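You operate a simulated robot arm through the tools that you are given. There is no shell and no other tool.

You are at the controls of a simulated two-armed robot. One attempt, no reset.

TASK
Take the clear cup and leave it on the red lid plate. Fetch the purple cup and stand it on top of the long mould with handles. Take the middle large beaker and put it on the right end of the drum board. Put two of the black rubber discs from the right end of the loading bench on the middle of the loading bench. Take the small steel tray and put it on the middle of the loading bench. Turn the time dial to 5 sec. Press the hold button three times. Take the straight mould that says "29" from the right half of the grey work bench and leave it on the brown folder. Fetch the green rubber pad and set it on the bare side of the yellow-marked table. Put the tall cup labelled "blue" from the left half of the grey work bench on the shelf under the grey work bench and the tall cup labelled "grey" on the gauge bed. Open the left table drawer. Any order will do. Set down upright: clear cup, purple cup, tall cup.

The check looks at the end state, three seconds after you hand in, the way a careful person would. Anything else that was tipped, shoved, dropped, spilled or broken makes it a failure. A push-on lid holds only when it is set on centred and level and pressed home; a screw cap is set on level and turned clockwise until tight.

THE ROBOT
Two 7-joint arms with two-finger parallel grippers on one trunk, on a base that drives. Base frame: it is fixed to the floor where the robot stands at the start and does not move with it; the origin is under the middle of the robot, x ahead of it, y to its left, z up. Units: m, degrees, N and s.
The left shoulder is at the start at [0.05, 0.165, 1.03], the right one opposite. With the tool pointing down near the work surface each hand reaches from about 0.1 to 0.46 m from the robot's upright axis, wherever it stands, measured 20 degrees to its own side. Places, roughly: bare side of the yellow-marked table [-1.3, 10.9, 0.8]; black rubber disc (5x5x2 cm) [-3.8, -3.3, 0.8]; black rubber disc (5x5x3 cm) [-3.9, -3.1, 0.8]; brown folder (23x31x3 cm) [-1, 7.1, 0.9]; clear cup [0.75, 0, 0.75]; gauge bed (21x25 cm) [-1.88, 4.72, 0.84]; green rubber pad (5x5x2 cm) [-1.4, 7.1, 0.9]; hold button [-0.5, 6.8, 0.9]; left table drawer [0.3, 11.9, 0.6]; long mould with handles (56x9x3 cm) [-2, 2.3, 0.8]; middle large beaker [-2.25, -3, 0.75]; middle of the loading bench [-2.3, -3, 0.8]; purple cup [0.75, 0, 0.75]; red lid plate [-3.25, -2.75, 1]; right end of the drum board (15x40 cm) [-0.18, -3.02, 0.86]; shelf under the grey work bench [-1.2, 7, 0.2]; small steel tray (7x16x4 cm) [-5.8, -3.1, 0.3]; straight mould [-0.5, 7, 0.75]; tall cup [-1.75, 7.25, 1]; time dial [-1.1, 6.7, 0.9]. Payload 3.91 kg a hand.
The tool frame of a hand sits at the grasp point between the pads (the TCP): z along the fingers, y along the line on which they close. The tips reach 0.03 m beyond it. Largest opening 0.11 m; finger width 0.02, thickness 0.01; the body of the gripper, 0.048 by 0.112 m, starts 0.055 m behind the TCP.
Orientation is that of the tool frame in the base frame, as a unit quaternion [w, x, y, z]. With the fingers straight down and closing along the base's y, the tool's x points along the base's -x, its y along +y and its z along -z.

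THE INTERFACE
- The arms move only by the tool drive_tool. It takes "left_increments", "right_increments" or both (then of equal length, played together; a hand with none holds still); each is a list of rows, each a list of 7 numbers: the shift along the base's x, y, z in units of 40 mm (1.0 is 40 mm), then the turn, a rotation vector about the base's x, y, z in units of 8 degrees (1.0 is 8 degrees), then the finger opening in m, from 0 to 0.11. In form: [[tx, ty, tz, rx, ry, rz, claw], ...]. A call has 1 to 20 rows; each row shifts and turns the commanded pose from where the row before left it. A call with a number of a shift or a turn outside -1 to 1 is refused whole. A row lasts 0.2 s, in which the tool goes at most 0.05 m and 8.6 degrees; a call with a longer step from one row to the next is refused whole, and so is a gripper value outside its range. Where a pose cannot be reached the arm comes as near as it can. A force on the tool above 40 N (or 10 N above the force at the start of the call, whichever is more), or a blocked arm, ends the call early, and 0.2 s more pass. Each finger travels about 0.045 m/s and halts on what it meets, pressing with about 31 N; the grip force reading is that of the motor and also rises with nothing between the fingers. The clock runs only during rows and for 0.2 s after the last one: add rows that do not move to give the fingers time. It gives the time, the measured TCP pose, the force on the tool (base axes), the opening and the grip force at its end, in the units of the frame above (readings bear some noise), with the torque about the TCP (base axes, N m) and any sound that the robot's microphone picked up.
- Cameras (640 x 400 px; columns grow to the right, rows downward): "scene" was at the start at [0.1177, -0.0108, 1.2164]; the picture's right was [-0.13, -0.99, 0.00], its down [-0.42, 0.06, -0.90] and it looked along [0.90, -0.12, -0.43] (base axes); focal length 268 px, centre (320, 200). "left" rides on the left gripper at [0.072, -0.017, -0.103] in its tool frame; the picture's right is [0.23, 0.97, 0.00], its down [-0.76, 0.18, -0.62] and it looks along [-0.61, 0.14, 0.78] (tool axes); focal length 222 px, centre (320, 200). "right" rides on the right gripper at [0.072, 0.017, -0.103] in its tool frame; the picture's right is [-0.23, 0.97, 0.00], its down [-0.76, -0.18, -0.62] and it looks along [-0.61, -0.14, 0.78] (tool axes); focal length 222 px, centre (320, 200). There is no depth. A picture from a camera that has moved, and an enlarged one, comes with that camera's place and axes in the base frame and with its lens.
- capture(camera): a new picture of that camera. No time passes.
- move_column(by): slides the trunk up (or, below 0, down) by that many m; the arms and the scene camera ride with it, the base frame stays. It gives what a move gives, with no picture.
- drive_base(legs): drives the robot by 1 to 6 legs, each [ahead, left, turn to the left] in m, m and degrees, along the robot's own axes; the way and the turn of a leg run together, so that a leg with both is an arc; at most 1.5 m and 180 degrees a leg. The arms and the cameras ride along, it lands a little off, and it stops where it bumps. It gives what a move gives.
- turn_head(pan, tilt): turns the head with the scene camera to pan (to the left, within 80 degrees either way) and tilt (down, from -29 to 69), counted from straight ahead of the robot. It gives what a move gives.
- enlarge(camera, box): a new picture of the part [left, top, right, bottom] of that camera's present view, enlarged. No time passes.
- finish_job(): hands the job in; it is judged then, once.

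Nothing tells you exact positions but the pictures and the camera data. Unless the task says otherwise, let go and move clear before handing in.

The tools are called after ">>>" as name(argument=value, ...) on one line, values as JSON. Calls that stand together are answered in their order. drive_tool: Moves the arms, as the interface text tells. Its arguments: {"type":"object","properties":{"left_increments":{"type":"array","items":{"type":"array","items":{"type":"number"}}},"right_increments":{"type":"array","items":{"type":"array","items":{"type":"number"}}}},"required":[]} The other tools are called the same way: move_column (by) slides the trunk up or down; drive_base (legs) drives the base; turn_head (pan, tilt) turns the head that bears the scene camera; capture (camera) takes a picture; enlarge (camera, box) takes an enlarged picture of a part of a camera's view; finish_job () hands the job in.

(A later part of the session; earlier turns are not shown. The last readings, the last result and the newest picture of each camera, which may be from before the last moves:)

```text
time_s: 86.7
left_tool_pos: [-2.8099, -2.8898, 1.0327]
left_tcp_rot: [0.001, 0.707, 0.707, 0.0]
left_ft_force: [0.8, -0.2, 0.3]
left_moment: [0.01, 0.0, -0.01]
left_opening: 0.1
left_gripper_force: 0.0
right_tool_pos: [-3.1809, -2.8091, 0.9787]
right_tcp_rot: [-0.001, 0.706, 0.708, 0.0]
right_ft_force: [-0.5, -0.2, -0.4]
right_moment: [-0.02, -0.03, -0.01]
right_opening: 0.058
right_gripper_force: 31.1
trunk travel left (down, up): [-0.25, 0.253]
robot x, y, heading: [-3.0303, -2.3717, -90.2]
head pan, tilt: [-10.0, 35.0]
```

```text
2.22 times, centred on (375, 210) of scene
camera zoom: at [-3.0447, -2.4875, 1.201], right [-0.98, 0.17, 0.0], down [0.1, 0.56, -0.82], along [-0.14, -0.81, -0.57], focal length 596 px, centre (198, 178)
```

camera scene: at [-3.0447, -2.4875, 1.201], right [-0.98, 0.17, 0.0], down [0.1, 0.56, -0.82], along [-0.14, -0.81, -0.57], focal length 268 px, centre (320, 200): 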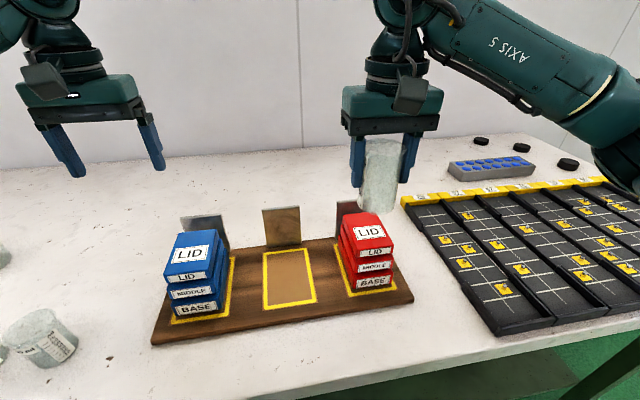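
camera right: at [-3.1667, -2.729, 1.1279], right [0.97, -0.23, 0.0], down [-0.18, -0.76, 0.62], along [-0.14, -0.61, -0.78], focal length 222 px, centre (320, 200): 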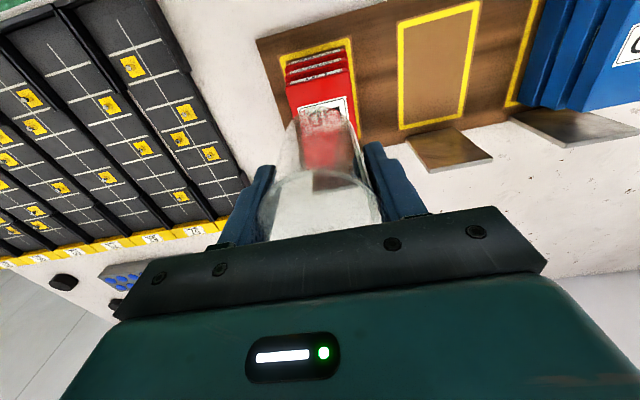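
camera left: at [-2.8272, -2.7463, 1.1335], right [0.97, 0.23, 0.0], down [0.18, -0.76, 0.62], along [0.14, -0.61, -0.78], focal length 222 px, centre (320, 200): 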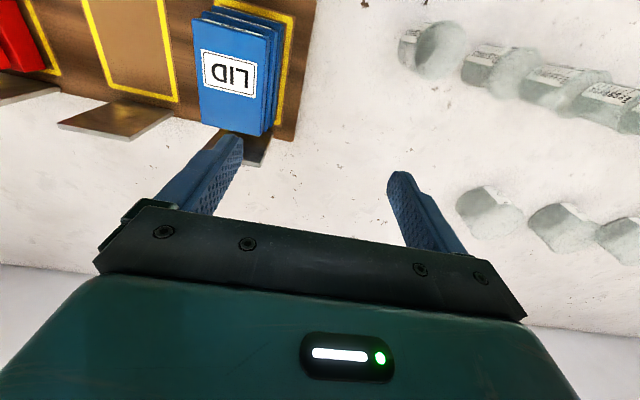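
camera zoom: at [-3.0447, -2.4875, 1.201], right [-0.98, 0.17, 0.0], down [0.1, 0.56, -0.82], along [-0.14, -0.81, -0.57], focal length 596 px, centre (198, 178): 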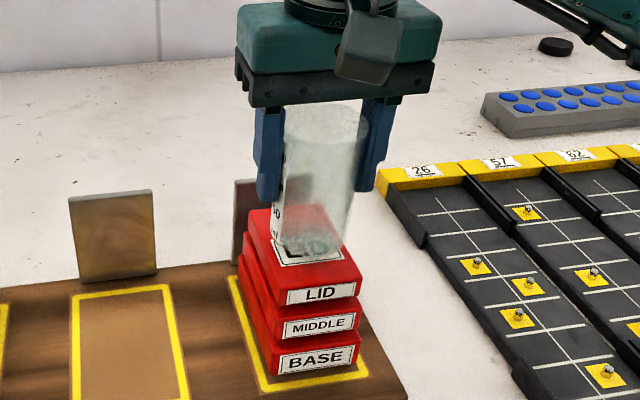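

Well aligned. I'll lower in 2 mm steps and watch the force.

>>> drive_tool(right_increments=[[0, 0, -0.06, 0, 0, 0, 0.03], [0, 0, -0.06, 0, 0, 0, 0.03], [0, 0, -0.06, 0, 0, 0, 0.03], [0, 0, 0, 0, 0, 0, 0.03]])

```text
time_s: 87.7
left_tool_pos: [-2.8105, -2.8893, 1.0312]
left_tcp_rot: [0.0, 0.707, 0.707, 0.001]
left_ft_force: [-0.1, -0.1, -0.1]
left_moment: [-0.02, 0.01, -0.02]
left_opening: 0.1
left_gripper_force: 0.1
right_tool_pos: [-3.1807, -2.809, 0.9713]
right_tcp_rot: [0.0, 0.707, 0.708, 0.0]
right_ft_force: [0.0, 0.4, -0.9]
right_moment: [0.02, -0.01, 0.0]
right_opening: 0.058
right_gripper_force: 31.0
trunk travel left (down, up): [-0.25, 0.253]
robot x, y, heading: [-3.0251, -2.3715, -90.0]
head pan, tilt: [-10.0, 35.0]
```

>>> drive_tool(right_increments=[[0, 0, -0.05, 0, 0, 0, 0.03], [0, 0, -0.05, 0, 0, 0, 0.03], [0, 0, -0.05, 0, 0, 0, 0.03], [0, 0, 0, 0, 0, 0, 0.03]])

>>> enlarge(camera="scene", box=[330, 160, 410, 290])

```text
time_s: 88.7
left_tool_pos: [-2.8087, -2.8879, 1.0328]
left_tcp_rot: [0.0, 0.707, 0.707, 0.0]
left_ft_force: [0.7, -0.1, -0.5]
left_moment: [0.05, -0.02, -0.01]
left_opening: 0.1002
left_gripper_force: 0.1
right_tool_pos: [-3.1802, -2.8089, 0.9691]
right_tcp_rot: [0.003, 0.707, 0.707, -0.001]
right_ft_force: [-2.0, -1.0, 22.6]
right_moment: [0.03, 0.06, -0.02]
right_opening: 0.0578
right_gripper_force: 31.0
trunk travel left (down, up): [-0.25, 0.253]
robot x, y, heading: [-3.0274, -2.3726, -89.8]
head pan, tilt: [-10.0, 35.0]
```

```text
3.08 times, centred on (370, 225) of scene
camera zoom: at [-3.0443, -2.4861, 1.2015], right [-0.98, 0.17, 0.0], down [0.1, 0.56, -0.82], along [-0.14, -0.81, -0.57], focal length 826 px, centre (166, 123)
```

zoom: 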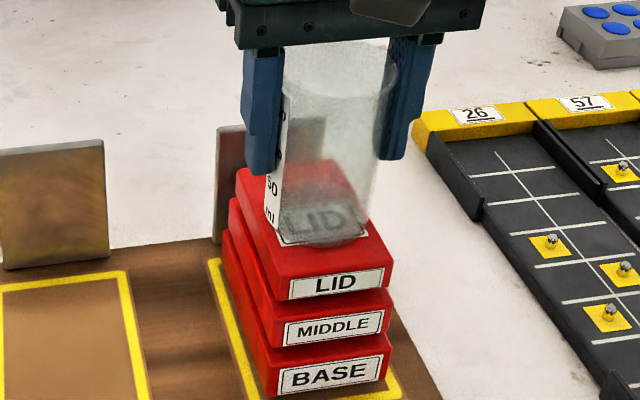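

Contact made (22 N). I'll relieve the pressure, open the fingers and rise straight up.

>>> drive_tool(right_increments=[[0, 0, 0.07, 0, 0, 0, 0.03], [0, 0, 0.02, 0, 0, 0, 0.03], [0, 0, 0, 0, 0, 0, 0.064], [0, 0, 0, 0, 0, 0, 0.075], [0, 0, 0, 0, 0, 0, 0.09], [0, 0, 0, 0, 0, 0, 0.09], [0, 0, 0, 0, 0, 0, 0.09], [0, 0, 0.5, 0, 0, 0, 0.09], [0, 0, 1, 0, 0, 0, 0.09], [0, 0, 1, 0, 0, 0, 0.09], [0, 0, 0, 0, 0, 0, 0.09]])

>>> capture(camera="scene")

>>> enlarge(camera="scene", box=[310, 150, 430, 300])

```text
time_s: 91.1
left_tool_pos: [-2.8101, -2.8894, 1.0312]
left_tcp_rot: [0.0, 0.707, 0.707, 0.0]
left_ft_force: [0.2, -0.2, 0.6]
left_moment: [0.01, 0.01, 0.05]
left_opening: 0.1002
left_gripper_force: 0.0
right_tool_pos: [-3.1816, -2.81, 1.0685]
right_tcp_rot: [0.0, 0.707, 0.707, -0.001]
right_ft_force: [0.7, 0.3, -0.7]
right_moment: [0.01, -0.05, -0.01]
right_opening: 0.09
right_gripper_force: 0.1
trunk travel left (down, up): [-0.25, 0.253]
robot x, y, heading: [-3.0267, -2.3715, -89.8]
head pan, tilt: [-10.0, 35.0]
```

```text
taken
camera scene: at [-3.0447, -2.4876, 1.2009], right [-0.98, 0.17, 0.0], down [0.1, 0.56, -0.82], along [-0.14, -0.81, -0.57], focal length 268 px, centre (320, 200)
```

scene: 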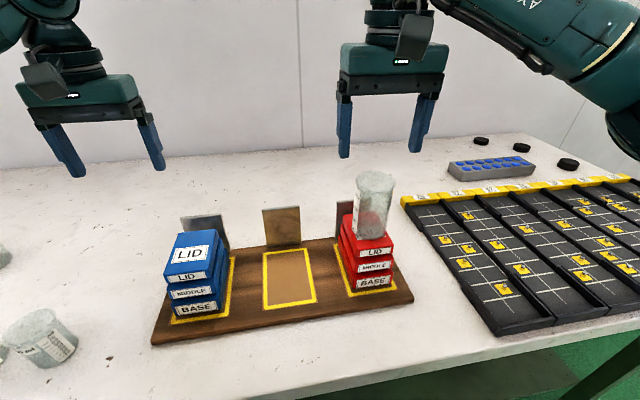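

```text
2.67 times, centred on (370, 225) of scene
camera zoom: at [-3.0447, -2.4876, 1.2009], right [-0.98, 0.17, 0.0], down [0.1, 0.56, -0.82], along [-0.14, -0.81, -0.57], focal length 716 px, centre (187, 133)
```

zoom: 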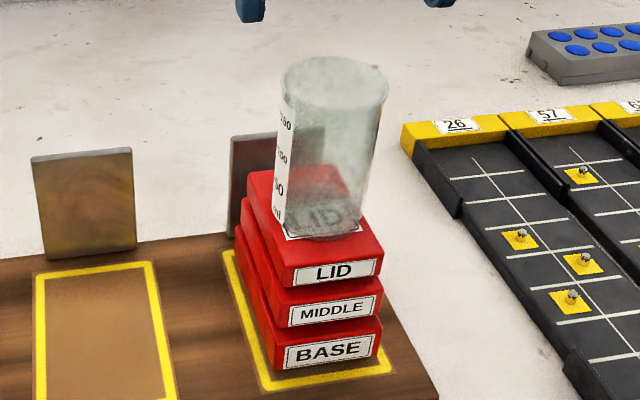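

The clear cup stands upright on the red lid plate. Next are the rubber discs at the right end of the bench (about (-3.80,-3.31), (-3.90,-3.24), (-3.95,-3.10)); I'll go round to the bench's right end.

>>> drive_tool(right_increments=[[0, 0, 1, 0, 0, 0, 0.09], [0, 0, 0, 0, 0, 0, 0.09]])

>>> drive_base(legs=[[-0.4, 0, 0], [0, -1.5, 0], [0, -0.25, 0], [0, 0, 120]])

>>> turn_head(pan=-60, tilt=25)

>>> capture(camera="scene")

```text
time_s: 91.7
left_tool_pos: [-2.8104, -2.8902, 1.0316]
left_tcp_rot: [0.0, 0.707, 0.707, -0.001]
left_ft_force: [0.2, 0.1, -0.4]
left_moment: [-0.02, 0.0, 0.01]
left_opening: 0.1001
left_gripper_force: 0.1
right_tool_pos: [-3.1805, -2.8085, 1.1086]
right_tcp_rot: [0.0, 0.707, 0.708, 0.0]
right_ft_force: [0.0, -0.2, 0.3]
right_moment: [-0.01, 0.01, -0.01]
right_opening: 0.09
right_gripper_force: 0.0
trunk travel left (down, up): [-0.25, 0.253]
robot x, y, heading: [-3.0253, -2.371, -89.6]
head pan, tilt: [-10.0, 35.0]
```

```text
time_s: 114.6
left_tool_pos: [-4.4502, -1.531, 1.0316]
left_tcp_rot: [0.0, -0.259, 0.966, 0.0]
left_ft_force: [0.4, 0.9, -0.7]
left_moment: [-0.02, 0.01, 0.03]
left_opening: 0.1
left_gripper_force: 0.1
right_tool_pos: [-4.3359, -1.8913, 1.1083]
right_tcp_rot: [0.0, -0.26, 0.966, 0.0]
right_ft_force: [-0.1, -0.5, -0.4]
right_moment: [-0.05, 0.01, 0.03]
right_opening: 0.0901
right_gripper_force: 0.0
trunk travel left (down, up): [-0.25, 0.253]
robot x, y, heading: [-4.7877, -1.979, 30.2]
head pan, tilt: [-10.0, 35.0]
```

```text
time_s: 115.8
left_tool_pos: [-4.4504, -1.5313, 1.0311]
left_tcp_rot: [0.0, -0.258, 0.966, 0.0]
left_ft_force: [0.9, 0.5, 0.1]
left_moment: [0.05, 0.0, -0.01]
left_opening: 0.0998
left_gripper_force: 0.0
right_tool_pos: [-4.3345, -1.8932, 1.1084]
right_tcp_rot: [0.0, -0.26, 0.966, -0.001]
right_ft_force: [0.1, -0.1, -0.6]
right_moment: [0.04, 0.02, 0.04]
right_opening: 0.0899
right_gripper_force: 0.0
trunk travel left (down, up): [-0.25, 0.253]
robot x, y, heading: [-4.7901, -1.9782, 30.0]
head pan, tilt: [-60.0, 25.0]
```

```text
taken
camera scene: at [-4.6875, -2.0068, 1.2167], right [-0.5, -0.87, 0.0], down [-0.37, 0.21, -0.91], along [0.79, -0.45, -0.42], focal length 268 px, centre (320, 200)
```

scene: 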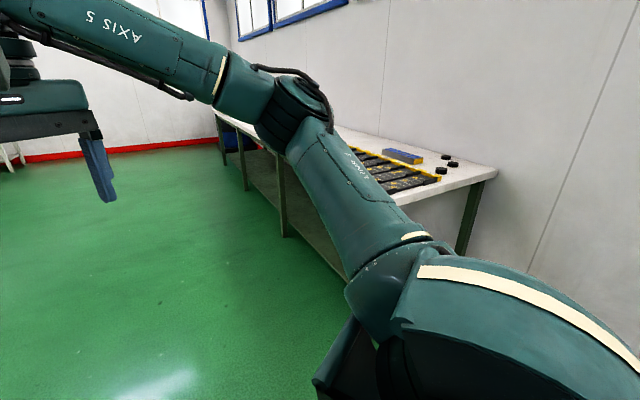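

The bench's right end is at x≈-4.05, back edge y≈-3.37. I'll slide in next to its right end.

>>> drive_base(legs=[[-0.09, -1.1, 0]])

>>> turn_head(pan=-50, tilt=40)

>>> capture(camera="scene")

>>> capture(camera="right")

```text
time_s: 125.7
left_tool_pos: [-3.9779, -2.5269, 1.0323]
left_tcp_rot: [0.0, -0.26, 0.966, 0.0]
left_ft_force: [0.4, 0.1, 0.4]
left_moment: [-0.02, 0.03, 0.0]
left_opening: 0.0999
left_gripper_force: 0.0
right_tool_pos: [-3.8621, -2.8895, 1.1088]
right_tcp_rot: [0.0, -0.26, 0.966, 0.0]
right_ft_force: [0.8, 0.3, -0.2]
right_moment: [0.01, 0.01, 0.02]
right_opening: 0.09
right_gripper_force: 0.1
trunk travel left (down, up): [-0.25, 0.253]
robot x, y, heading: [-4.317, -2.9784, 30.3]
head pan, tilt: [-60.0, 25.0]
```

```text
time_s: 126.5
left_tool_pos: [-3.9783, -2.5282, 1.0312]
left_tcp_rot: [0.0, -0.26, 0.966, 0.0]
left_ft_force: [0.2, 0.0, 0.1]
left_moment: [-0.01, 0.02, 0.0]
left_opening: 0.0999
left_gripper_force: 0.0
right_tool_pos: [-3.8619, -2.8885, 1.1087]
right_tcp_rot: [-0.001, -0.259, 0.966, 0.0]
right_ft_force: [-1.0, 0.0, 0.5]
right_moment: [-0.02, 0.02, -0.02]
right_opening: 0.0899
right_gripper_force: 0.0
trunk travel left (down, up): [-0.25, 0.253]
robot x, y, heading: [-4.318, -2.9743, 29.9]
head pan, tilt: [-50.0, 40.0]
```

```text
taken
camera scene: at [-4.215, -2.9874, 1.1935], right [-0.34, -0.94, 0.0], down [-0.6, 0.22, -0.77], along [0.72, -0.26, -0.64], focal length 268 px, centre (320, 200)
```

scene: 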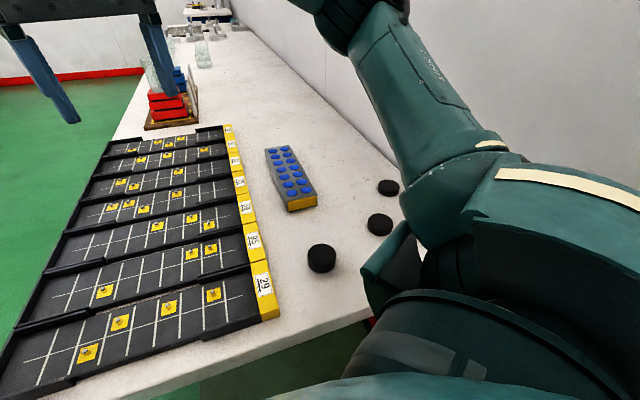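

```text
taken
camera right: at [-3.9336, -2.9103, 1.2123], right [-0.29, 0.96, 0.0], down [0.75, 0.23, 0.62], along [0.6, 0.18, -0.78], focal length 222 px, centre (320, 200)
```

right: 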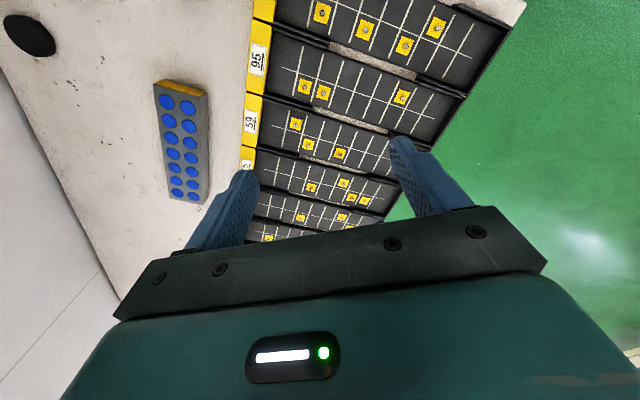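

>>> enlarge(camera="scene", box=[290, 170, 410, 290])

>>> enlarge(camera="right", box=[0, 0, 120, 80])

```text
3.33 times, centred on (350, 230) of scene
camera zoom: at [-4.215, -2.9874, 1.1935], right [-0.34, -0.94, 0.0], down [-0.6, 0.22, -0.77], along [0.72, -0.26, -0.64], focal length 895 px, centre (220, 100)
```

zoom: 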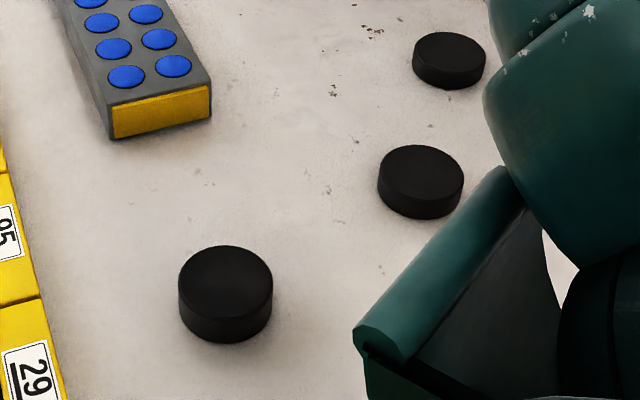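

```text
5.00 times, centred on (60, 40) of right
camera zoom: at [-3.9336, -2.9103, 1.2123], right [-0.29, 0.96, 0.0], down [0.75, 0.23, 0.62], along [0.6, 0.18, -0.78], focal length 1111 px, centre (1620, 1000)
```

zoom: 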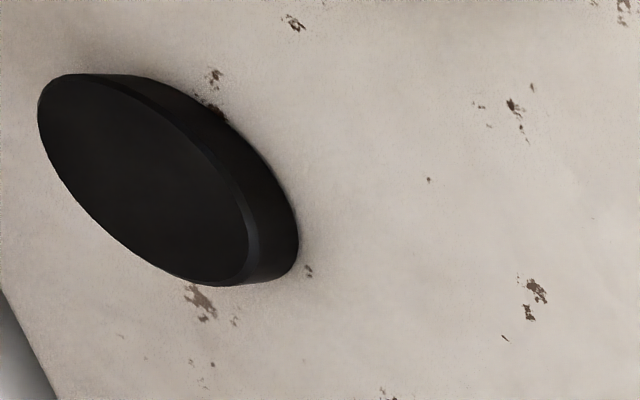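

The discs are at D1 (-3.796,-3.314), D2 (-3.894,-3.234), D3 (-3.938,-3.09), top z≈0.811. The wall is close behind, so I'll tuck the right hand in, turn to heading -60° and use the left hand here.

>>> drive_tool(right_increments=[[-0.7, -0.12, 0, 0, 0, 0, 0.09], [-0.7, -0.12, 0, 0, 0, 0, 0.09], [-0.7, -0.12, 0, 0, 0, 0, 0.09], [0, 0, 0, 0, 0, 0, 0.09]])

>>> drive_base(legs=[[0.076, 0.215, 0], [0, 0, -90], [0.143, -0.013, 0]])

>>> turn_head(pan=10, tilt=45)

>>> capture(camera="scene")

>>> capture(camera="left")

```text
time_s: 127.5
left_tool_pos: [-3.9789, -2.5272, 1.0317]
left_tcp_rot: [0.0, -0.26, 0.966, 0.0]
left_ft_force: [-0.3, -0.7, -0.5]
left_moment: [0.0, 0.01, 0.02]
left_opening: 0.0999
left_gripper_force: 0.1
right_tool_pos: [-3.9459, -2.9024, 1.1089]
right_tcp_rot: [0.0, -0.26, 0.966, 0.001]
right_ft_force: [0.0, -1.1, 0.0]
right_moment: [-0.01, 0.0, -0.01]
right_opening: 0.0898
right_gripper_force: 0.0
trunk travel left (down, up): [-0.25, 0.253]
robot x, y, heading: [-4.3177, -2.9733, 29.9]
head pan, tilt: [-50.0, 40.0]
```

```text
time_s: 134.8
left_tool_pos: [-3.8525, -3.2165, 1.0304]
left_tcp_rot: [0.0, 0.499, 0.867, 0.0]
left_ft_force: [0.4, 0.4, 0.6]
left_moment: [0.0, -0.02, 0.0]
left_opening: 0.1001
left_gripper_force: 0.1
right_tool_pos: [-4.2275, -3.2509, 1.1097]
right_tcp_rot: [0.0, 0.498, 0.867, 0.001]
right_ft_force: [-0.4, 0.1, 1.2]
right_moment: [0.01, 0.01, 0.01]
right_opening: 0.0905
right_gripper_force: 0.1
trunk travel left (down, up): [-0.25, 0.253]
robot x, y, heading: [-4.3001, -2.8823, -59.8]
head pan, tilt: [-50.0, 40.0]
```

```text
time_s: 136.1
left_tool_pos: [-3.8539, -3.2162, 1.0298]
left_tcp_rot: [0.0, 0.498, 0.867, 0.0]
left_ft_force: [0.5, 1.1, -0.8]
left_moment: [0.0, 0.0, 0.03]
left_opening: 0.0999
left_gripper_force: 0.0
right_tool_pos: [-4.2278, -3.25, 1.1101]
right_tcp_rot: [0.001, 0.498, 0.867, 0.0]
right_ft_force: [-0.1, 0.1, 0.7]
right_moment: [0.02, 0.0, 0.04]
right_opening: 0.0902
right_gripper_force: 0.0
trunk travel left (down, up): [-0.25, 0.253]
robot x, y, heading: [-4.3013, -2.875, -59.6]
head pan, tilt: [10.0, 45.0]
```

```text
taken
camera scene: at [-4.2356, -2.9655, 1.1861], right [-0.76, -0.65, 0.0], down [-0.46, 0.54, -0.71], along [0.46, -0.54, -0.71], focal length 268 px, centre (320, 200)
```

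scene: 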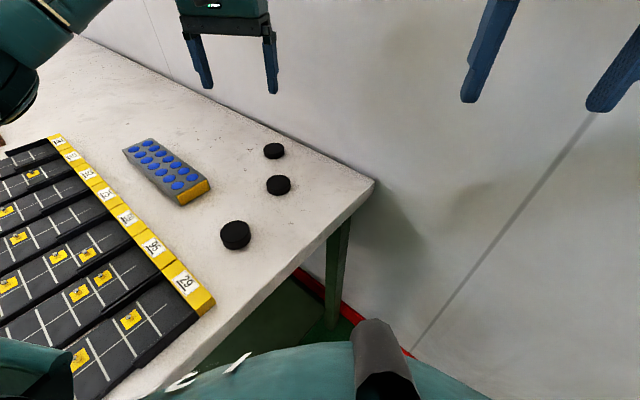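

```text
taken
camera left: at [-3.904, -3.1622, 1.1337], right [0.73, 0.69, 0.0], down [0.54, -0.57, 0.62], along [0.43, -0.45, -0.78], focal length 222 px, centre (320, 200)
```

left: 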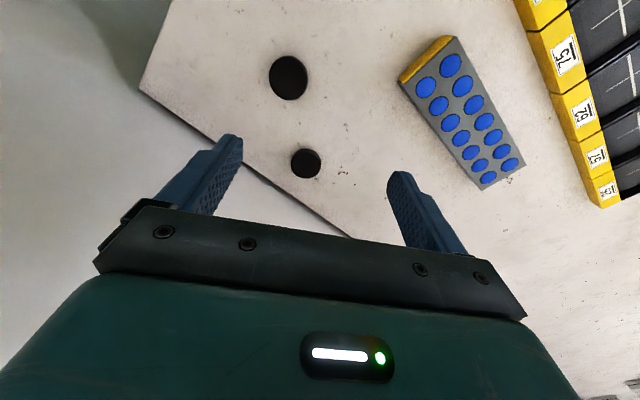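

D2 is confirmed at (-3.895, -3.233). I'll bring the left hand over it and descend most of the way.

>>> drive_tool(left_increments=[[-1, -0.42, 0, 0, 0, 0, 0.08], [0, 0, -1, 0, 0, 0, 0.08], [0, 0, -1, 0, 0, 0, 0.08], [0, 0, -1, 0, 0, 0, 0.08], [0, 0, -1, 0, 0, 0, 0.08], [0, 0, 0, 0, 0, 0, 0.08], [0, 0, 0, 0, 0, 0, 0.08]])

>>> capture(camera="left")

>>> enlarge(camera="scene", box=[180, 80, 340, 260])

```text
time_s: 137.7
left_tool_pos: [-3.893, -3.2338, 0.8718]
left_tcp_rot: [0.0, 0.498, 0.867, -0.001]
left_ft_force: [0.3, 0.4, 1.1]
left_moment: [-0.01, 0.01, -0.01]
left_opening: 0.0801
left_gripper_force: 0.1
right_tool_pos: [-4.2271, -3.2508, 1.1094]
right_tcp_rot: [0.0, 0.498, 0.867, 0.0]
right_ft_force: [-0.6, 0.0, -0.3]
right_moment: [-0.03, -0.03, -0.01]
right_opening: 0.0902
right_gripper_force: 0.0
trunk travel left (down, up): [-0.25, 0.253]
robot x, y, heading: [-4.2994, -2.8794, -59.7]
head pan, tilt: [10.0, 45.0]
```

```text
taken
camera left: at [-3.9439, -3.1791, 0.9743], right [0.73, 0.69, 0.0], down [0.54, -0.57, 0.62], along [0.43, -0.45, -0.78], focal length 222 px, centre (320, 200)
```

left: 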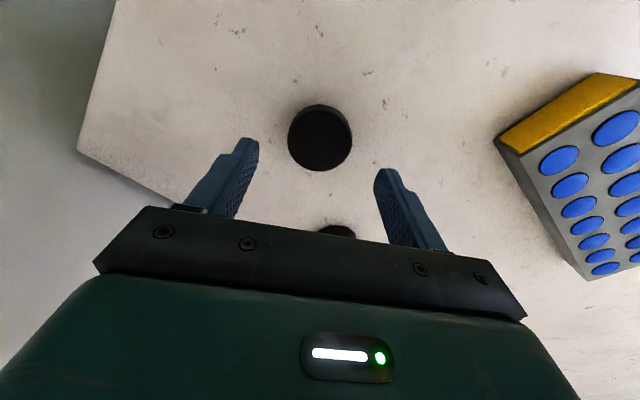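

```text
2.22 times, centred on (260, 170) of scene
camera zoom: at [-4.2356, -2.9655, 1.1861], right [-0.76, -0.65, 0.0], down [-0.46, 0.54, -0.71], along [0.46, -0.54, -0.71], focal length 596 px, centre (453, 267)
```

zoom: 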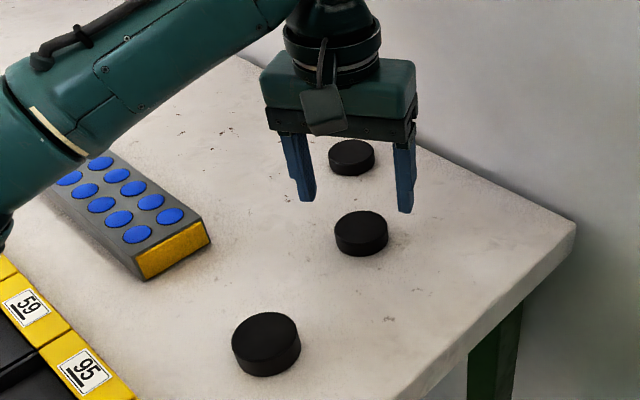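

>>> drive_tool(left_increments=[[0, 0, -0.9, 0, 0, 0, 0.08], [0, 0, -0.15, 0, 0, 0, 0.08], [0, 0, -0.1, 0, 0, 0, 0.08], [0, 0, 0, 0, 0, 0, 0.08]])

>>> enlarge(camera="scene", box=[220, 120, 320, 220])

```text
time_s: 138.7
left_tool_pos: [-3.8923, -3.2359, 0.8314]
left_tcp_rot: [0.004, 0.498, 0.867, -0.002]
left_ft_force: [4.0, -0.3, 32.0]
left_moment: [0.74, -0.79, -0.27]
left_opening: 0.0802
left_gripper_force: 0.7
right_tool_pos: [-4.2287, -3.249, 1.1101]
right_tcp_rot: [0.001, 0.498, 0.867, -0.001]
right_ft_force: [-0.1, 0.9, -0.1]
right_moment: [0.01, 0.01, -0.02]
right_opening: 0.0899
right_gripper_force: 0.1
trunk travel left (down, up): [-0.25, 0.253]
robot x, y, heading: [-4.3033, -2.8792, -59.8]
head pan, tilt: [10.0, 45.0]
```

```text
4.00 times, centred on (270, 170) of scene
camera zoom: at [-4.2372, -2.9639, 1.1869], right [-0.76, -0.65, 0.0], down [-0.46, 0.54, -0.71], along [0.46, -0.54, -0.71], focal length 1074 px, centre (520, 320)
```

zoom: 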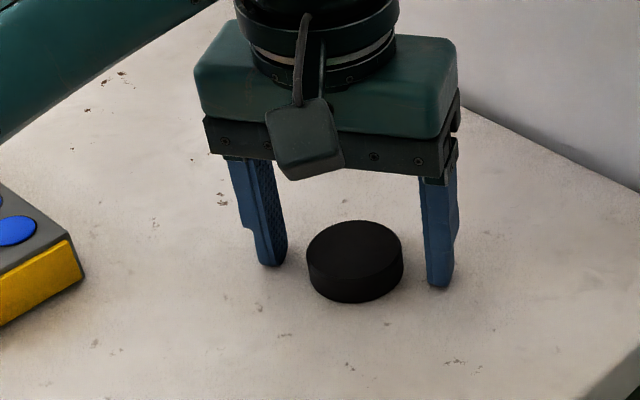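

The tips touched the bench (so bench z≈0.80). I'll raise slightly and close on the disc.

>>> drive_tool(left_increments=[[0, 0, 0.2, 0, 0, 0, 0.08], [0, 0, 0, 0, 0, 0, 0.06], [0, 0, 0, 0, 0, 0, 0.03], [0, 0, 0, 0, 0, 0, 0.03], [0, 0, 0, 0, 0, 0, 0.03], [0, 0, 0, 0, 0, 0, 0.03], [0, 0, 0, 0, 0, 0, 0.03]])

>>> drive_tool(left_increments=[[0, 0, 0.6, 0, 0, 0, 0.03], [0, 0, 1, 0, 0, 0, 0.03], [0, 0, 1, 0, 0, 0, 0.03], [0, 0, 1, 0, 0, 0, 0.03], [0, 0, 1, 0, 0, 0, 0.03], [0, 0, 0.5, 0, 0, 0, 0.03], [0, 0, 0, 0, 0, 0, 0.03]])

>>> capture(camera="scene")

```text
time_s: 140.3
left_tool_pos: [-3.892, -3.234, 0.8333]
left_tcp_rot: [0.0, 0.498, 0.867, 0.0]
left_ft_force: [-1.0, 0.0, 0.2]
left_moment: [-0.03, -0.01, 0.01]
left_opening: 0.0484
left_gripper_force: 31.5
right_tool_pos: [-4.2277, -3.2512, 1.1088]
right_tcp_rot: [0.0, 0.498, 0.867, 0.0]
right_ft_force: [-0.5, 0.2, -0.4]
right_moment: [0.0, 0.0, 0.02]
right_opening: 0.0899
right_gripper_force: 0.0
trunk travel left (down, up): [-0.25, 0.253]
robot x, y, heading: [-4.2985, -2.8822, -59.8]
head pan, tilt: [10.0, 45.0]
```

```text
time_s: 141.9
left_tool_pos: [-3.8928, -3.2328, 1.0358]
left_tcp_rot: [-0.001, 0.499, 0.866, 0.0]
left_ft_force: [0.3, -0.8, 0.0]
left_moment: [0.02, -0.01, -0.04]
left_opening: 0.048
left_gripper_force: 30.9
right_tool_pos: [-4.2275, -3.25, 1.1098]
right_tcp_rot: [0.0, 0.497, 0.867, 0.0]
right_ft_force: [0.0, -0.2, -0.1]
right_moment: [-0.02, 0.01, 0.02]
right_opening: 0.09
right_gripper_force: 0.0
trunk travel left (down, up): [-0.25, 0.253]
robot x, y, heading: [-4.2997, -2.8783, -59.9]
head pan, tilt: [10.0, 45.0]
```

```text
taken
camera scene: at [-4.2355, -2.9655, 1.1861], right [-0.76, -0.65, 0.0], down [-0.46, 0.54, -0.71], along [0.46, -0.54, -0.71], focal length 268 px, centre (320, 200)
```

scene: 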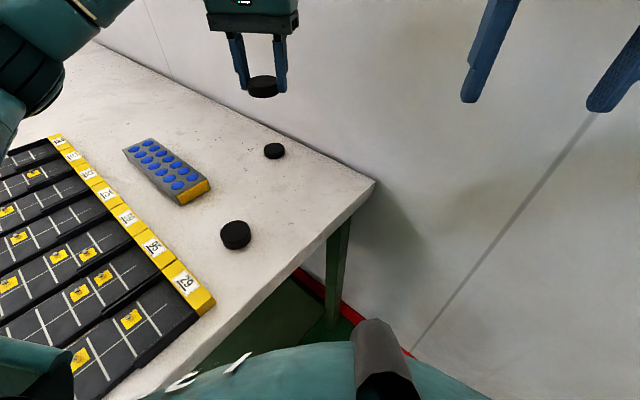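

D2 is held in the left hand. Now I'll back off, turn to face the bench end (heading 0°) and take D3 with the right hand.

>>> drive_base(legs=[[-0.143, 0.013, 0], [0, 0, 60], [0.02, -0.09, 0]])

>>> turn_head(pan=-30, tilt=45)

>>> capture(camera="scene")

>>> capture(camera="right")

```text
time_s: 146.9
left_tool_pos: [-3.8304, -2.6616, 1.0362]
left_tcp_rot: [0.0, -0.004, 1.0, 0.0]
left_ft_force: [1.1, -0.6, 0.8]
left_moment: [0.02, -0.02, 0.0]
left_opening: 0.0482
left_gripper_force: 31.0
right_tool_pos: [-3.9821, -2.9619, 1.11]
right_tcp_rot: [-0.001, -0.003, 1.0, 0.001]
right_ft_force: [0.3, 0.2, 0.1]
right_moment: [-0.02, 0.03, -0.02]
right_opening: 0.09
right_gripper_force: 0.0
trunk travel left (down, up): [-0.25, 0.253]
robot x, y, heading: [-4.3383, -2.8402, 0.3]
head pan, tilt: [10.0, 45.0]
```

```text
time_s: 148.0
left_tool_pos: [-3.8308, -2.663, 1.0357]
left_tcp_rot: [0.0, -0.004, 1.0, 0.0]
left_ft_force: [-0.5, -0.2, 0.4]
left_moment: [0.0, -0.02, -0.02]
left_opening: 0.0482
left_gripper_force: 30.7
right_tool_pos: [-3.9823, -2.9626, 1.1094]
right_tcp_rot: [0.0, -0.004, 1.0, 0.0]
right_ft_force: [0.2, 0.0, -0.4]
right_moment: [0.02, 0.02, 0.05]
right_opening: 0.0902
right_gripper_force: 0.0
trunk travel left (down, up): [-0.25, 0.253]
robot x, y, heading: [-4.3417, -2.8416, 0.7]
head pan, tilt: [-30.0, 45.0]
```

```text
taken
camera scene: at [-4.2427, -2.8778, 1.1861], right [-0.49, -0.87, 0.0], down [-0.62, 0.35, -0.71], along [0.62, -0.35, -0.71], focal length 268 px, centre (320, 200)
```

scene: 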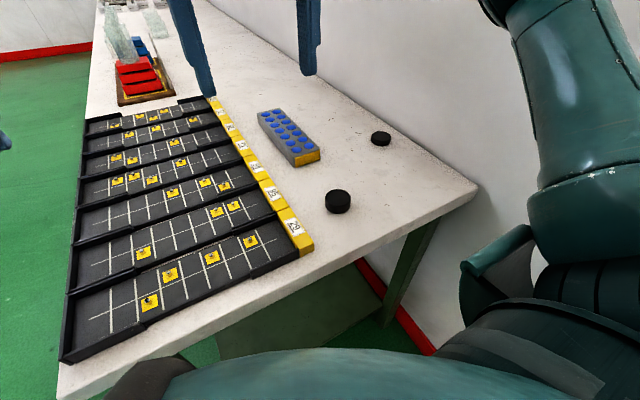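

```text
taken
camera right: at [-4.0548, -2.944, 1.2126], right [0.22, 0.98, 0.0], down [0.76, -0.17, 0.62], along [0.61, -0.14, -0.78], focal length 222 px, centre (320, 200)
```

right: 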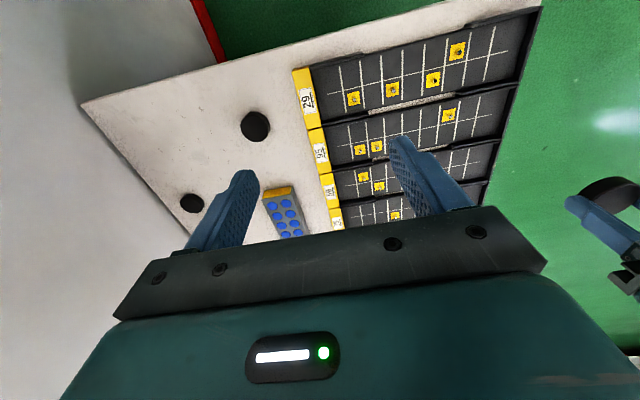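

D3 is at (-3.940, -3.087). Moving the right hand above it and down.

>>> drive_tool(right_increments=[[0.35, -1, 0, 0, 0, 0, 0.08], [0.35, -1, 0, 0, 0, 0, 0.08], [0.35, -1, 0, 0, 0, 0, 0.08], [0, -0.1, -1, 0, 0, 0, 0.08], [0, 0, -1, 0, 0, 0, 0.08], [0, 0, -1, 0, 0, 0, 0.08], [0, 0, -1, 0, 0, 0, 0.08], [0, 0, -1, 0, 0, 0, 0.08], [0, 0, -1, 0, 0, 0, 0.08], [0, 0, 0, 0, 0, 0, 0.08]])

>>> capture(camera="right")

>>> capture(camera="scene")

```text
time_s: 150.2
left_tool_pos: [-3.8296, -2.6621, 1.037]
left_tcp_rot: [0.0, -0.003, 1.0, -0.001]
left_ft_force: [0.3, -0.2, -0.7]
left_moment: [0.01, -0.01, 0.01]
left_opening: 0.0482
left_gripper_force: 30.9
right_tool_pos: [-3.9401, -3.0861, 0.8697]
right_tcp_rot: [0.001, -0.005, 1.0, 0.0]
right_ft_force: [0.3, -0.1, -0.4]
right_moment: [0.0, 0.02, 0.01]
right_opening: 0.0801
right_gripper_force: 0.0
trunk travel left (down, up): [-0.25, 0.253]
robot x, y, heading: [-4.3415, -2.8384, 0.3]
head pan, tilt: [-30.0, 45.0]
```

```text
taken
camera right: at [-4.0123, -3.0691, 0.9724], right [0.22, 0.98, 0.0], down [0.76, -0.17, 0.62], along [0.61, -0.14, -0.78], focal length 222 px, centre (320, 200)
```

right: 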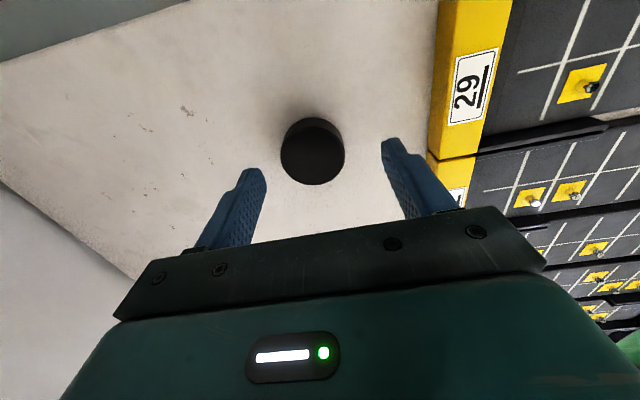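

```text
taken
camera scene: at [-4.2428, -2.8779, 1.1861], right [-0.49, -0.87, 0.0], down [-0.61, 0.35, -0.71], along [0.61, -0.35, -0.71], focal length 268 px, centre (320, 200)
```

scene: 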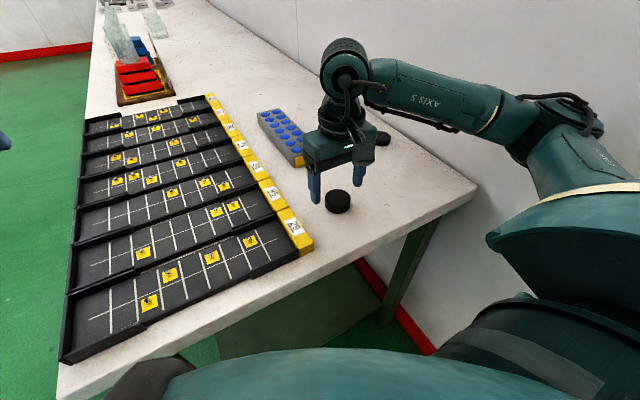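

>>> drive_tool(right_increments=[[0.08, -0.12, -0.5, 0, 0, 0, 0.08], [0, 0, -0.33, 0, 0, 0, 0.08], [0, 0, 0, 0, 0, 0, 0.08], [0, 0, 0, 0, 0, 0, 0.055], [0, 0, 0, 0, 0, 0, 0.03], [0, 0, 0, 0, 0, 0, 0.03], [0, 0, 0, 0, 0, 0, 0.03], [0, 0, 0, 0, 0, 0, 0.03]])

```text
time_s: 152.0
left_tool_pos: [-3.8297, -2.6622, 1.0355]
left_tcp_rot: [0.0, -0.003, 1.0, -0.001]
left_ft_force: [-0.6, -0.5, -0.8]
left_moment: [0.0, 0.03, -0.01]
left_opening: 0.0483
left_gripper_force: 31.1
right_tool_pos: [-3.9364, -3.0896, 0.8362]
right_tcp_rot: [0.0, -0.004, 1.0, 0.0]
right_ft_force: [-0.6, -0.3, 0.2]
right_moment: [0.0, -0.03, 0.0]
right_opening: 0.0484
right_gripper_force: 31.6
trunk travel left (down, up): [-0.25, 0.253]
robot x, y, heading: [-4.3382, -2.8382, 0.6]
head pan, tilt: [-30.0, 45.0]
```

D3 is gripped. I'll lift it and drive round to the front of the bench's middle.

>>> drive_tool(right_increments=[[0, 0, 0.5, 0, 0, 0, 0.03], [0, 0, 1, 0, 0, 0, 0.03], [0, 0, 1, 0, 0, 0, 0.03], [0, 0, 1, 0, 0, 0, 0.03], [0, 0, 1, 0, 0, 0, 0.03], [0, 0, 0.5, 0, 0, 0, 0.03], [0, 0, 0, 0, 0, 0, 0.03]])

>>> drive_base(legs=[[0, 0.84, 0], [0, 0, -90], [0, 1.0, 0], [0, 1.0, 0]])

>>> turn_head(pan=0, tilt=30)

>>> capture(camera="scene")

```text
time_s: 153.6
left_tool_pos: [-3.8301, -2.6617, 1.0367]
left_tcp_rot: [0.0, -0.003, 1.0, 0.0]
left_ft_force: [-1.4, -0.6, -0.4]
left_moment: [-0.03, -0.01, -0.02]
left_opening: 0.0484
left_gripper_force: 30.4
right_tool_pos: [-3.9357, -3.0882, 1.0362]
right_tcp_rot: [0.0, -0.004, 1.0, 0.001]
right_ft_force: [0.0, 0.6, -0.4]
right_moment: [0.02, 0.01, 0.0]
right_opening: 0.0488
right_gripper_force: 30.8
trunk travel left (down, up): [-0.25, 0.253]
robot x, y, heading: [-4.3435, -2.8401, 0.5]
head pan, tilt: [-30.0, 45.0]
```

```text
time_s: 182.7
left_tool_pos: [-2.1586, -2.4517, 1.0362]
left_tcp_rot: [0.0, 0.698, 0.716, 0.0]
left_ft_force: [0.3, -0.1, 0.3]
left_moment: [-0.02, -0.02, -0.05]
left_opening: 0.0483
left_gripper_force: 30.8
right_tool_pos: [-2.5867, -2.3545, 1.0356]
right_tcp_rot: [0.0, 0.698, 0.716, 0.0]
right_ft_force: [0.0, -0.2, -0.7]
right_moment: [-0.01, -0.01, 0.04]
right_opening: 0.0485
right_gripper_force: 30.3
trunk travel left (down, up): [-0.25, 0.253]
robot x, y, heading: [-2.3444, -1.9488, -88.5]
head pan, tilt: [-30.0, 45.0]
```

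```text
time_s: 183.6
left_tool_pos: [-2.1581, -2.4518, 1.0367]
left_tcp_rot: [0.0, 0.698, 0.716, -0.001]
left_ft_force: [0.3, -0.2, -1.2]
left_moment: [-0.02, 0.0, 0.0]
left_opening: 0.048
left_gripper_force: 30.8
right_tool_pos: [-2.5867, -2.3535, 1.0355]
right_tcp_rot: [0.0, 0.698, 0.716, 0.0]
right_ft_force: [0.4, -0.2, -0.4]
right_moment: [0.0, 0.01, -0.03]
right_opening: 0.0484
right_gripper_force: 30.9
trunk travel left (down, up): [-0.25, 0.253]
robot x, y, heading: [-2.3473, -1.9484, -88.2]
head pan, tilt: [0.0, 30.0]
```

```text
taken
camera scene: at [-2.3445, -2.0637, 1.2087], right [-1.0, -0.02, 0.0], down [-0.01, 0.5, -0.87], along [0.02, -0.87, -0.5], focal length 268 px, centre (320, 200)
```

scene: 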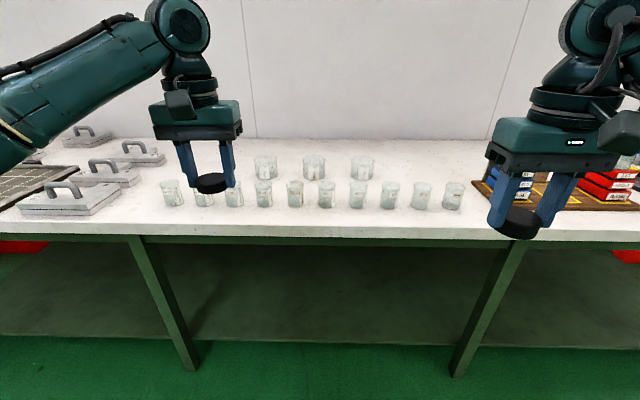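

I'm in front of the middle of the bench: a front row of ten small beakers and three large ones behind. I plan to set the discs between the rows (y≈-2.86). I'll move closer.

>>> drive_base(legs=[[0, 0, -1.7], [0.42, 0.09, 0]])

>>> turn_head(pan=0, tilt=42)

>>> capture(camera="scene")

>>> capture(camera="left")

>>> capture(camera="right")

```text
time_s: 186.6
left_tool_pos: [-2.087, -2.878, 1.0361]
left_tcp_rot: [0.0, 0.71, 0.705, 0.0]
left_ft_force: [-0.1, -0.4, -0.3]
left_moment: [-0.01, -0.02, 0.02]
left_opening: 0.048
left_gripper_force: 30.6
right_tool_pos: [-2.511, -2.7652, 1.0347]
right_tcp_rot: [0.0, 0.71, 0.705, 0.0]
right_ft_force: [-0.5, -0.2, -0.8]
right_moment: [0.01, -0.01, -0.04]
right_opening: 0.0484
right_gripper_force: 30.8
trunk travel left (down, up): [-0.25, 0.253]
robot x, y, heading: [-2.254, -2.3658, -90.5]
head pan, tilt: [0.0, 30.0]
```

```text
time_s: 187.3
left_tool_pos: [-2.0873, -2.878, 1.0366]
left_tcp_rot: [0.0, 0.71, 0.705, 0.001]
left_ft_force: [-1.0, 0.3, 0.5]
left_moment: [0.0, 0.02, -0.01]
left_opening: 0.048
left_gripper_force: 31.2
right_tool_pos: [-2.5127, -2.7658, 1.0359]
right_tcp_rot: [0.0, 0.71, 0.704, -0.001]
right_ft_force: [0.6, 0.4, 0.1]
right_moment: [0.0, 0.01, 0.02]
right_opening: 0.0483
right_gripper_force: 31.0
trunk travel left (down, up): [-0.25, 0.253]
robot x, y, heading: [-2.2546, -2.3636, -90.6]
head pan, tilt: [0.0, 42.0]
```

```text
taken
camera scene: at [-2.2598, -2.4766, 1.1905], right [-1.0, 0.01, 0.0], down [0.01, 0.67, -0.74], along [-0.01, -0.74, -0.67], focal length 268 px, centre (320, 200)
```

scene: 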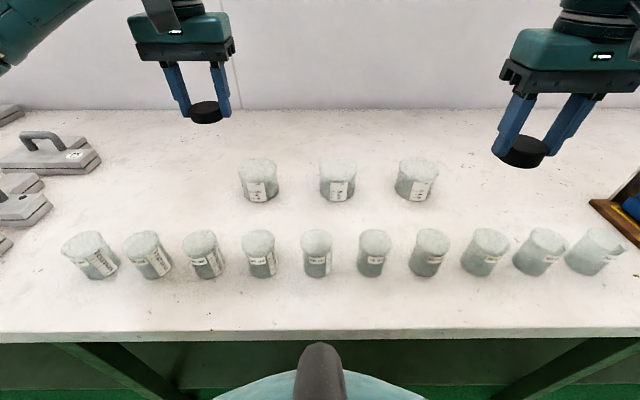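

```text
taken
camera left: at [-2.1032, -2.804, 1.1387], right [0.98, 0.22, 0.0], down [0.17, -0.76, 0.62], along [0.14, -0.61, -0.78], focal length 222 px, centre (320, 200)
```

left: 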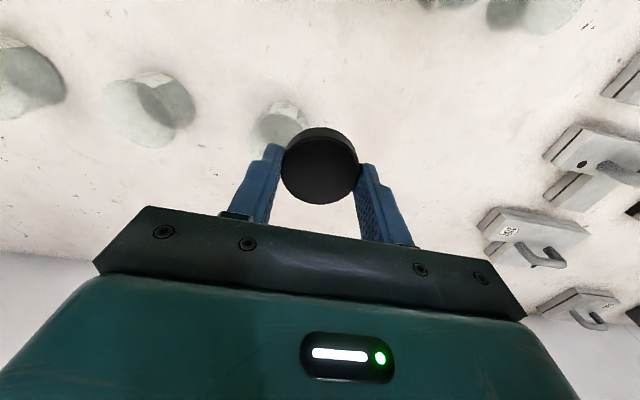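

```text
taken
camera right: at [-2.4946, -2.6921, 1.139], right [0.97, -0.23, 0.0], down [-0.18, -0.76, 0.62], along [-0.15, -0.61, -0.78], focal length 222 px, centre (320, 200)
```

right: 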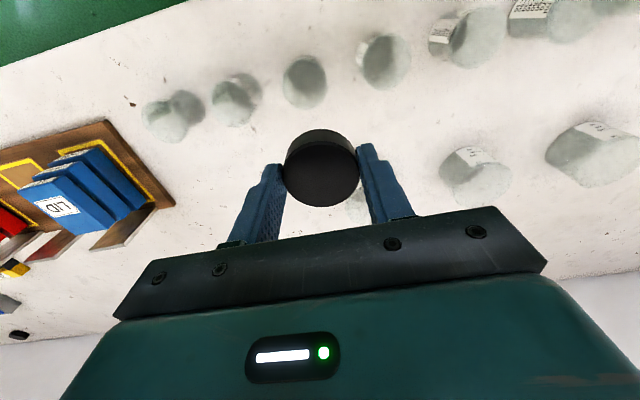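

>>> enlarge(camera="scene", box=[220, 140, 460, 290])

```text
2.67 times, centred on (340, 215) of scene
camera zoom: at [-2.2598, -2.4766, 1.1905], right [-1.0, 0.01, 0.0], down [0.01, 0.67, -0.74], along [-0.01, -0.74, -0.67], focal length 716 px, centre (267, 160)
```

zoom: 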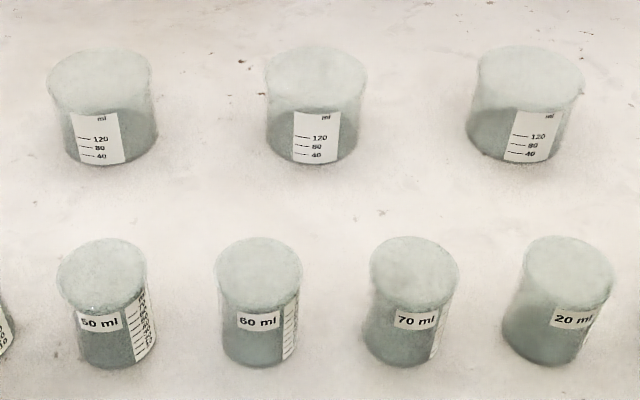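

Rows are at y≈-2.745 (small) and y≈-2.94 (large), rims z≈0.86; the gap between them is free. I'll place the left disc at (-2.19,-2.84), checking before the last centimetres.

>>> drive_tool(left_increments=[[-0.86, 0.32, 0, 0, 0, 0, 0.03], [-0.86, 0.32, 0, 0, 0, 0, 0.03], [-0.86, 0.31, 0, 0, 0, 0, 0.03], [0, 0, -1, 0, 0, 0, 0.03], [0, 0, -1, 0, 0, 0, 0.03], [0, 0, -1, 0, 0, 0, 0.03], [0, 0, -1, 0, 0, 0, 0.03], [0, 0, 0, 0, 0, 0, 0.03]])

>>> capture(camera="scene")

>>> capture(camera="left")

```text
time_s: 189.1
left_tool_pos: [-2.1899, -2.8387, 0.8767]
left_tcp_rot: [0.0, 0.71, 0.704, 0.0]
left_ft_force: [0.0, 0.2, -0.6]
left_moment: [0.03, -0.01, 0.0]
left_opening: 0.0484
left_gripper_force: 31.1
right_tool_pos: [-2.5117, -2.7652, 1.0356]
right_tcp_rot: [0.0, 0.71, 0.704, 0.0]
right_ft_force: [0.0, -0.4, -0.5]
right_moment: [-0.01, 0.04, -0.01]
right_opening: 0.0483
right_gripper_force: 31.3
trunk travel left (down, up): [-0.25, 0.253]
robot x, y, heading: [-2.2517, -2.3659, -90.2]
head pan, tilt: [0.0, 42.0]
```

```text
taken
camera scene: at [-2.2598, -2.4766, 1.1905], right [-1.0, 0.01, 0.0], down [0.01, 0.67, -0.74], along [-0.01, -0.74, -0.67], focal length 268 px, centre (320, 200)
```

scene: 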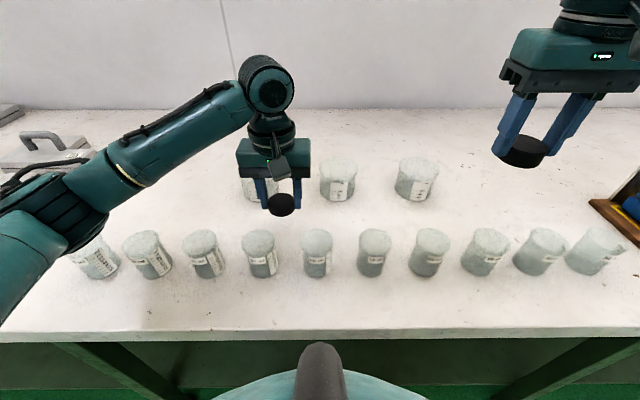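

```text
taken
camera left: at [-2.2064, -2.7651, 0.9791], right [0.98, 0.22, 0.0], down [0.17, -0.76, 0.62], along [0.14, -0.61, -0.78], focal length 222 px, centre (320, 200)
```

left: 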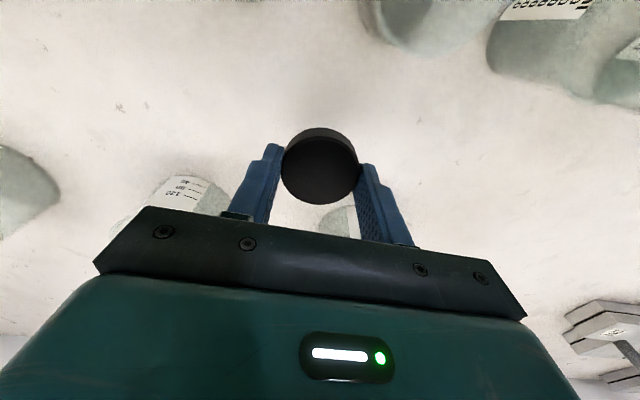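

Clear between the rows. Lowering the disc to the bench.

>>> drive_tool(left_increments=[[0, 0, -0.6, 0, 0, 0, 0.03], [0, 0, -0.3, 0, 0, 0, 0.03], [0, 0, -0.1, 0, 0, 0, 0.03], [0, 0, -0.05, 0, 0, 0, 0.03], [0, 0, 0, 0, 0, 0, 0.03]])

```text
time_s: 190.3
left_tool_pos: [-2.1891, -2.8386, 0.8348]
left_tcp_rot: [0.0, 0.71, 0.704, 0.0]
left_ft_force: [0.2, -0.3, -0.1]
left_moment: [0.0, -0.01, 0.02]
left_opening: 0.0483
left_gripper_force: 30.7
right_tool_pos: [-2.5122, -2.766, 1.0365]
right_tcp_rot: [0.0, 0.71, 0.705, 0.001]
right_ft_force: [0.0, 0.8, 0.0]
right_moment: [0.0, 0.05, 0.0]
right_opening: 0.0485
right_gripper_force: 30.6
trunk travel left (down, up): [-0.25, 0.253]
robot x, y, heading: [-2.2576, -2.3639, -90.4]
head pan, tilt: [0.0, 42.0]
```

>>> drive_tool(left_increments=[[0, 0, -0.04, 0, 0, 0, 0.03], [0, 0, -0.04, 0, 0, 0, 0.03], [0, 0, 0, 0, 0, 0, 0.03]])

```text
time_s: 191.1
left_tool_pos: [-2.1893, -2.84, 0.8316]
left_tcp_rot: [0.0, 0.71, 0.704, 0.0]
left_ft_force: [0.3, 0.1, -0.6]
left_moment: [-0.04, 0.0, 0.0]
left_opening: 0.0484
left_gripper_force: 30.8
right_tool_pos: [-2.512, -2.7652, 1.0366]
right_tcp_rot: [0.0, 0.71, 0.705, 0.0]
right_ft_force: [0.2, -0.6, -1.3]
right_moment: [-0.04, -0.02, 0.01]
right_opening: 0.0481
right_gripper_force: 31.1
trunk travel left (down, up): [-0.25, 0.253]
robot x, y, heading: [-2.2573, -2.364, -90.5]
head pan, tilt: [0.0, 42.0]
```

>>> drive_tool(left_increments=[[0, 0, -0.04, 0, 0, 0, 0.03], [0, 0, -0.04, 0, 0, 0, 0.03], [0, 0, -0.04, 0, 0, 0, 0.03], [0, 0, 0, 0, 0, 0, 0.03]])

```text
time_s: 192.1
left_tool_pos: [-2.1906, -2.8397, 0.8311]
left_tcp_rot: [0.003, 0.71, 0.704, -0.004]
left_ft_force: [2.9, -0.4, 36.5]
left_moment: [0.5, -0.18, -0.05]
left_opening: 0.0483
left_gripper_force: 31.3
right_tool_pos: [-2.5118, -2.7636, 1.0366]
right_tcp_rot: [0.001, 0.709, 0.705, -0.002]
right_ft_force: [1.1, -1.2, -0.2]
right_moment: [0.0, -0.04, -0.01]
right_opening: 0.0484
right_gripper_force: 31.0
trunk travel left (down, up): [-0.25, 0.253]
robot x, y, heading: [-2.2599, -2.358, -90.4]
head pan, tilt: [0.0, 42.0]
```

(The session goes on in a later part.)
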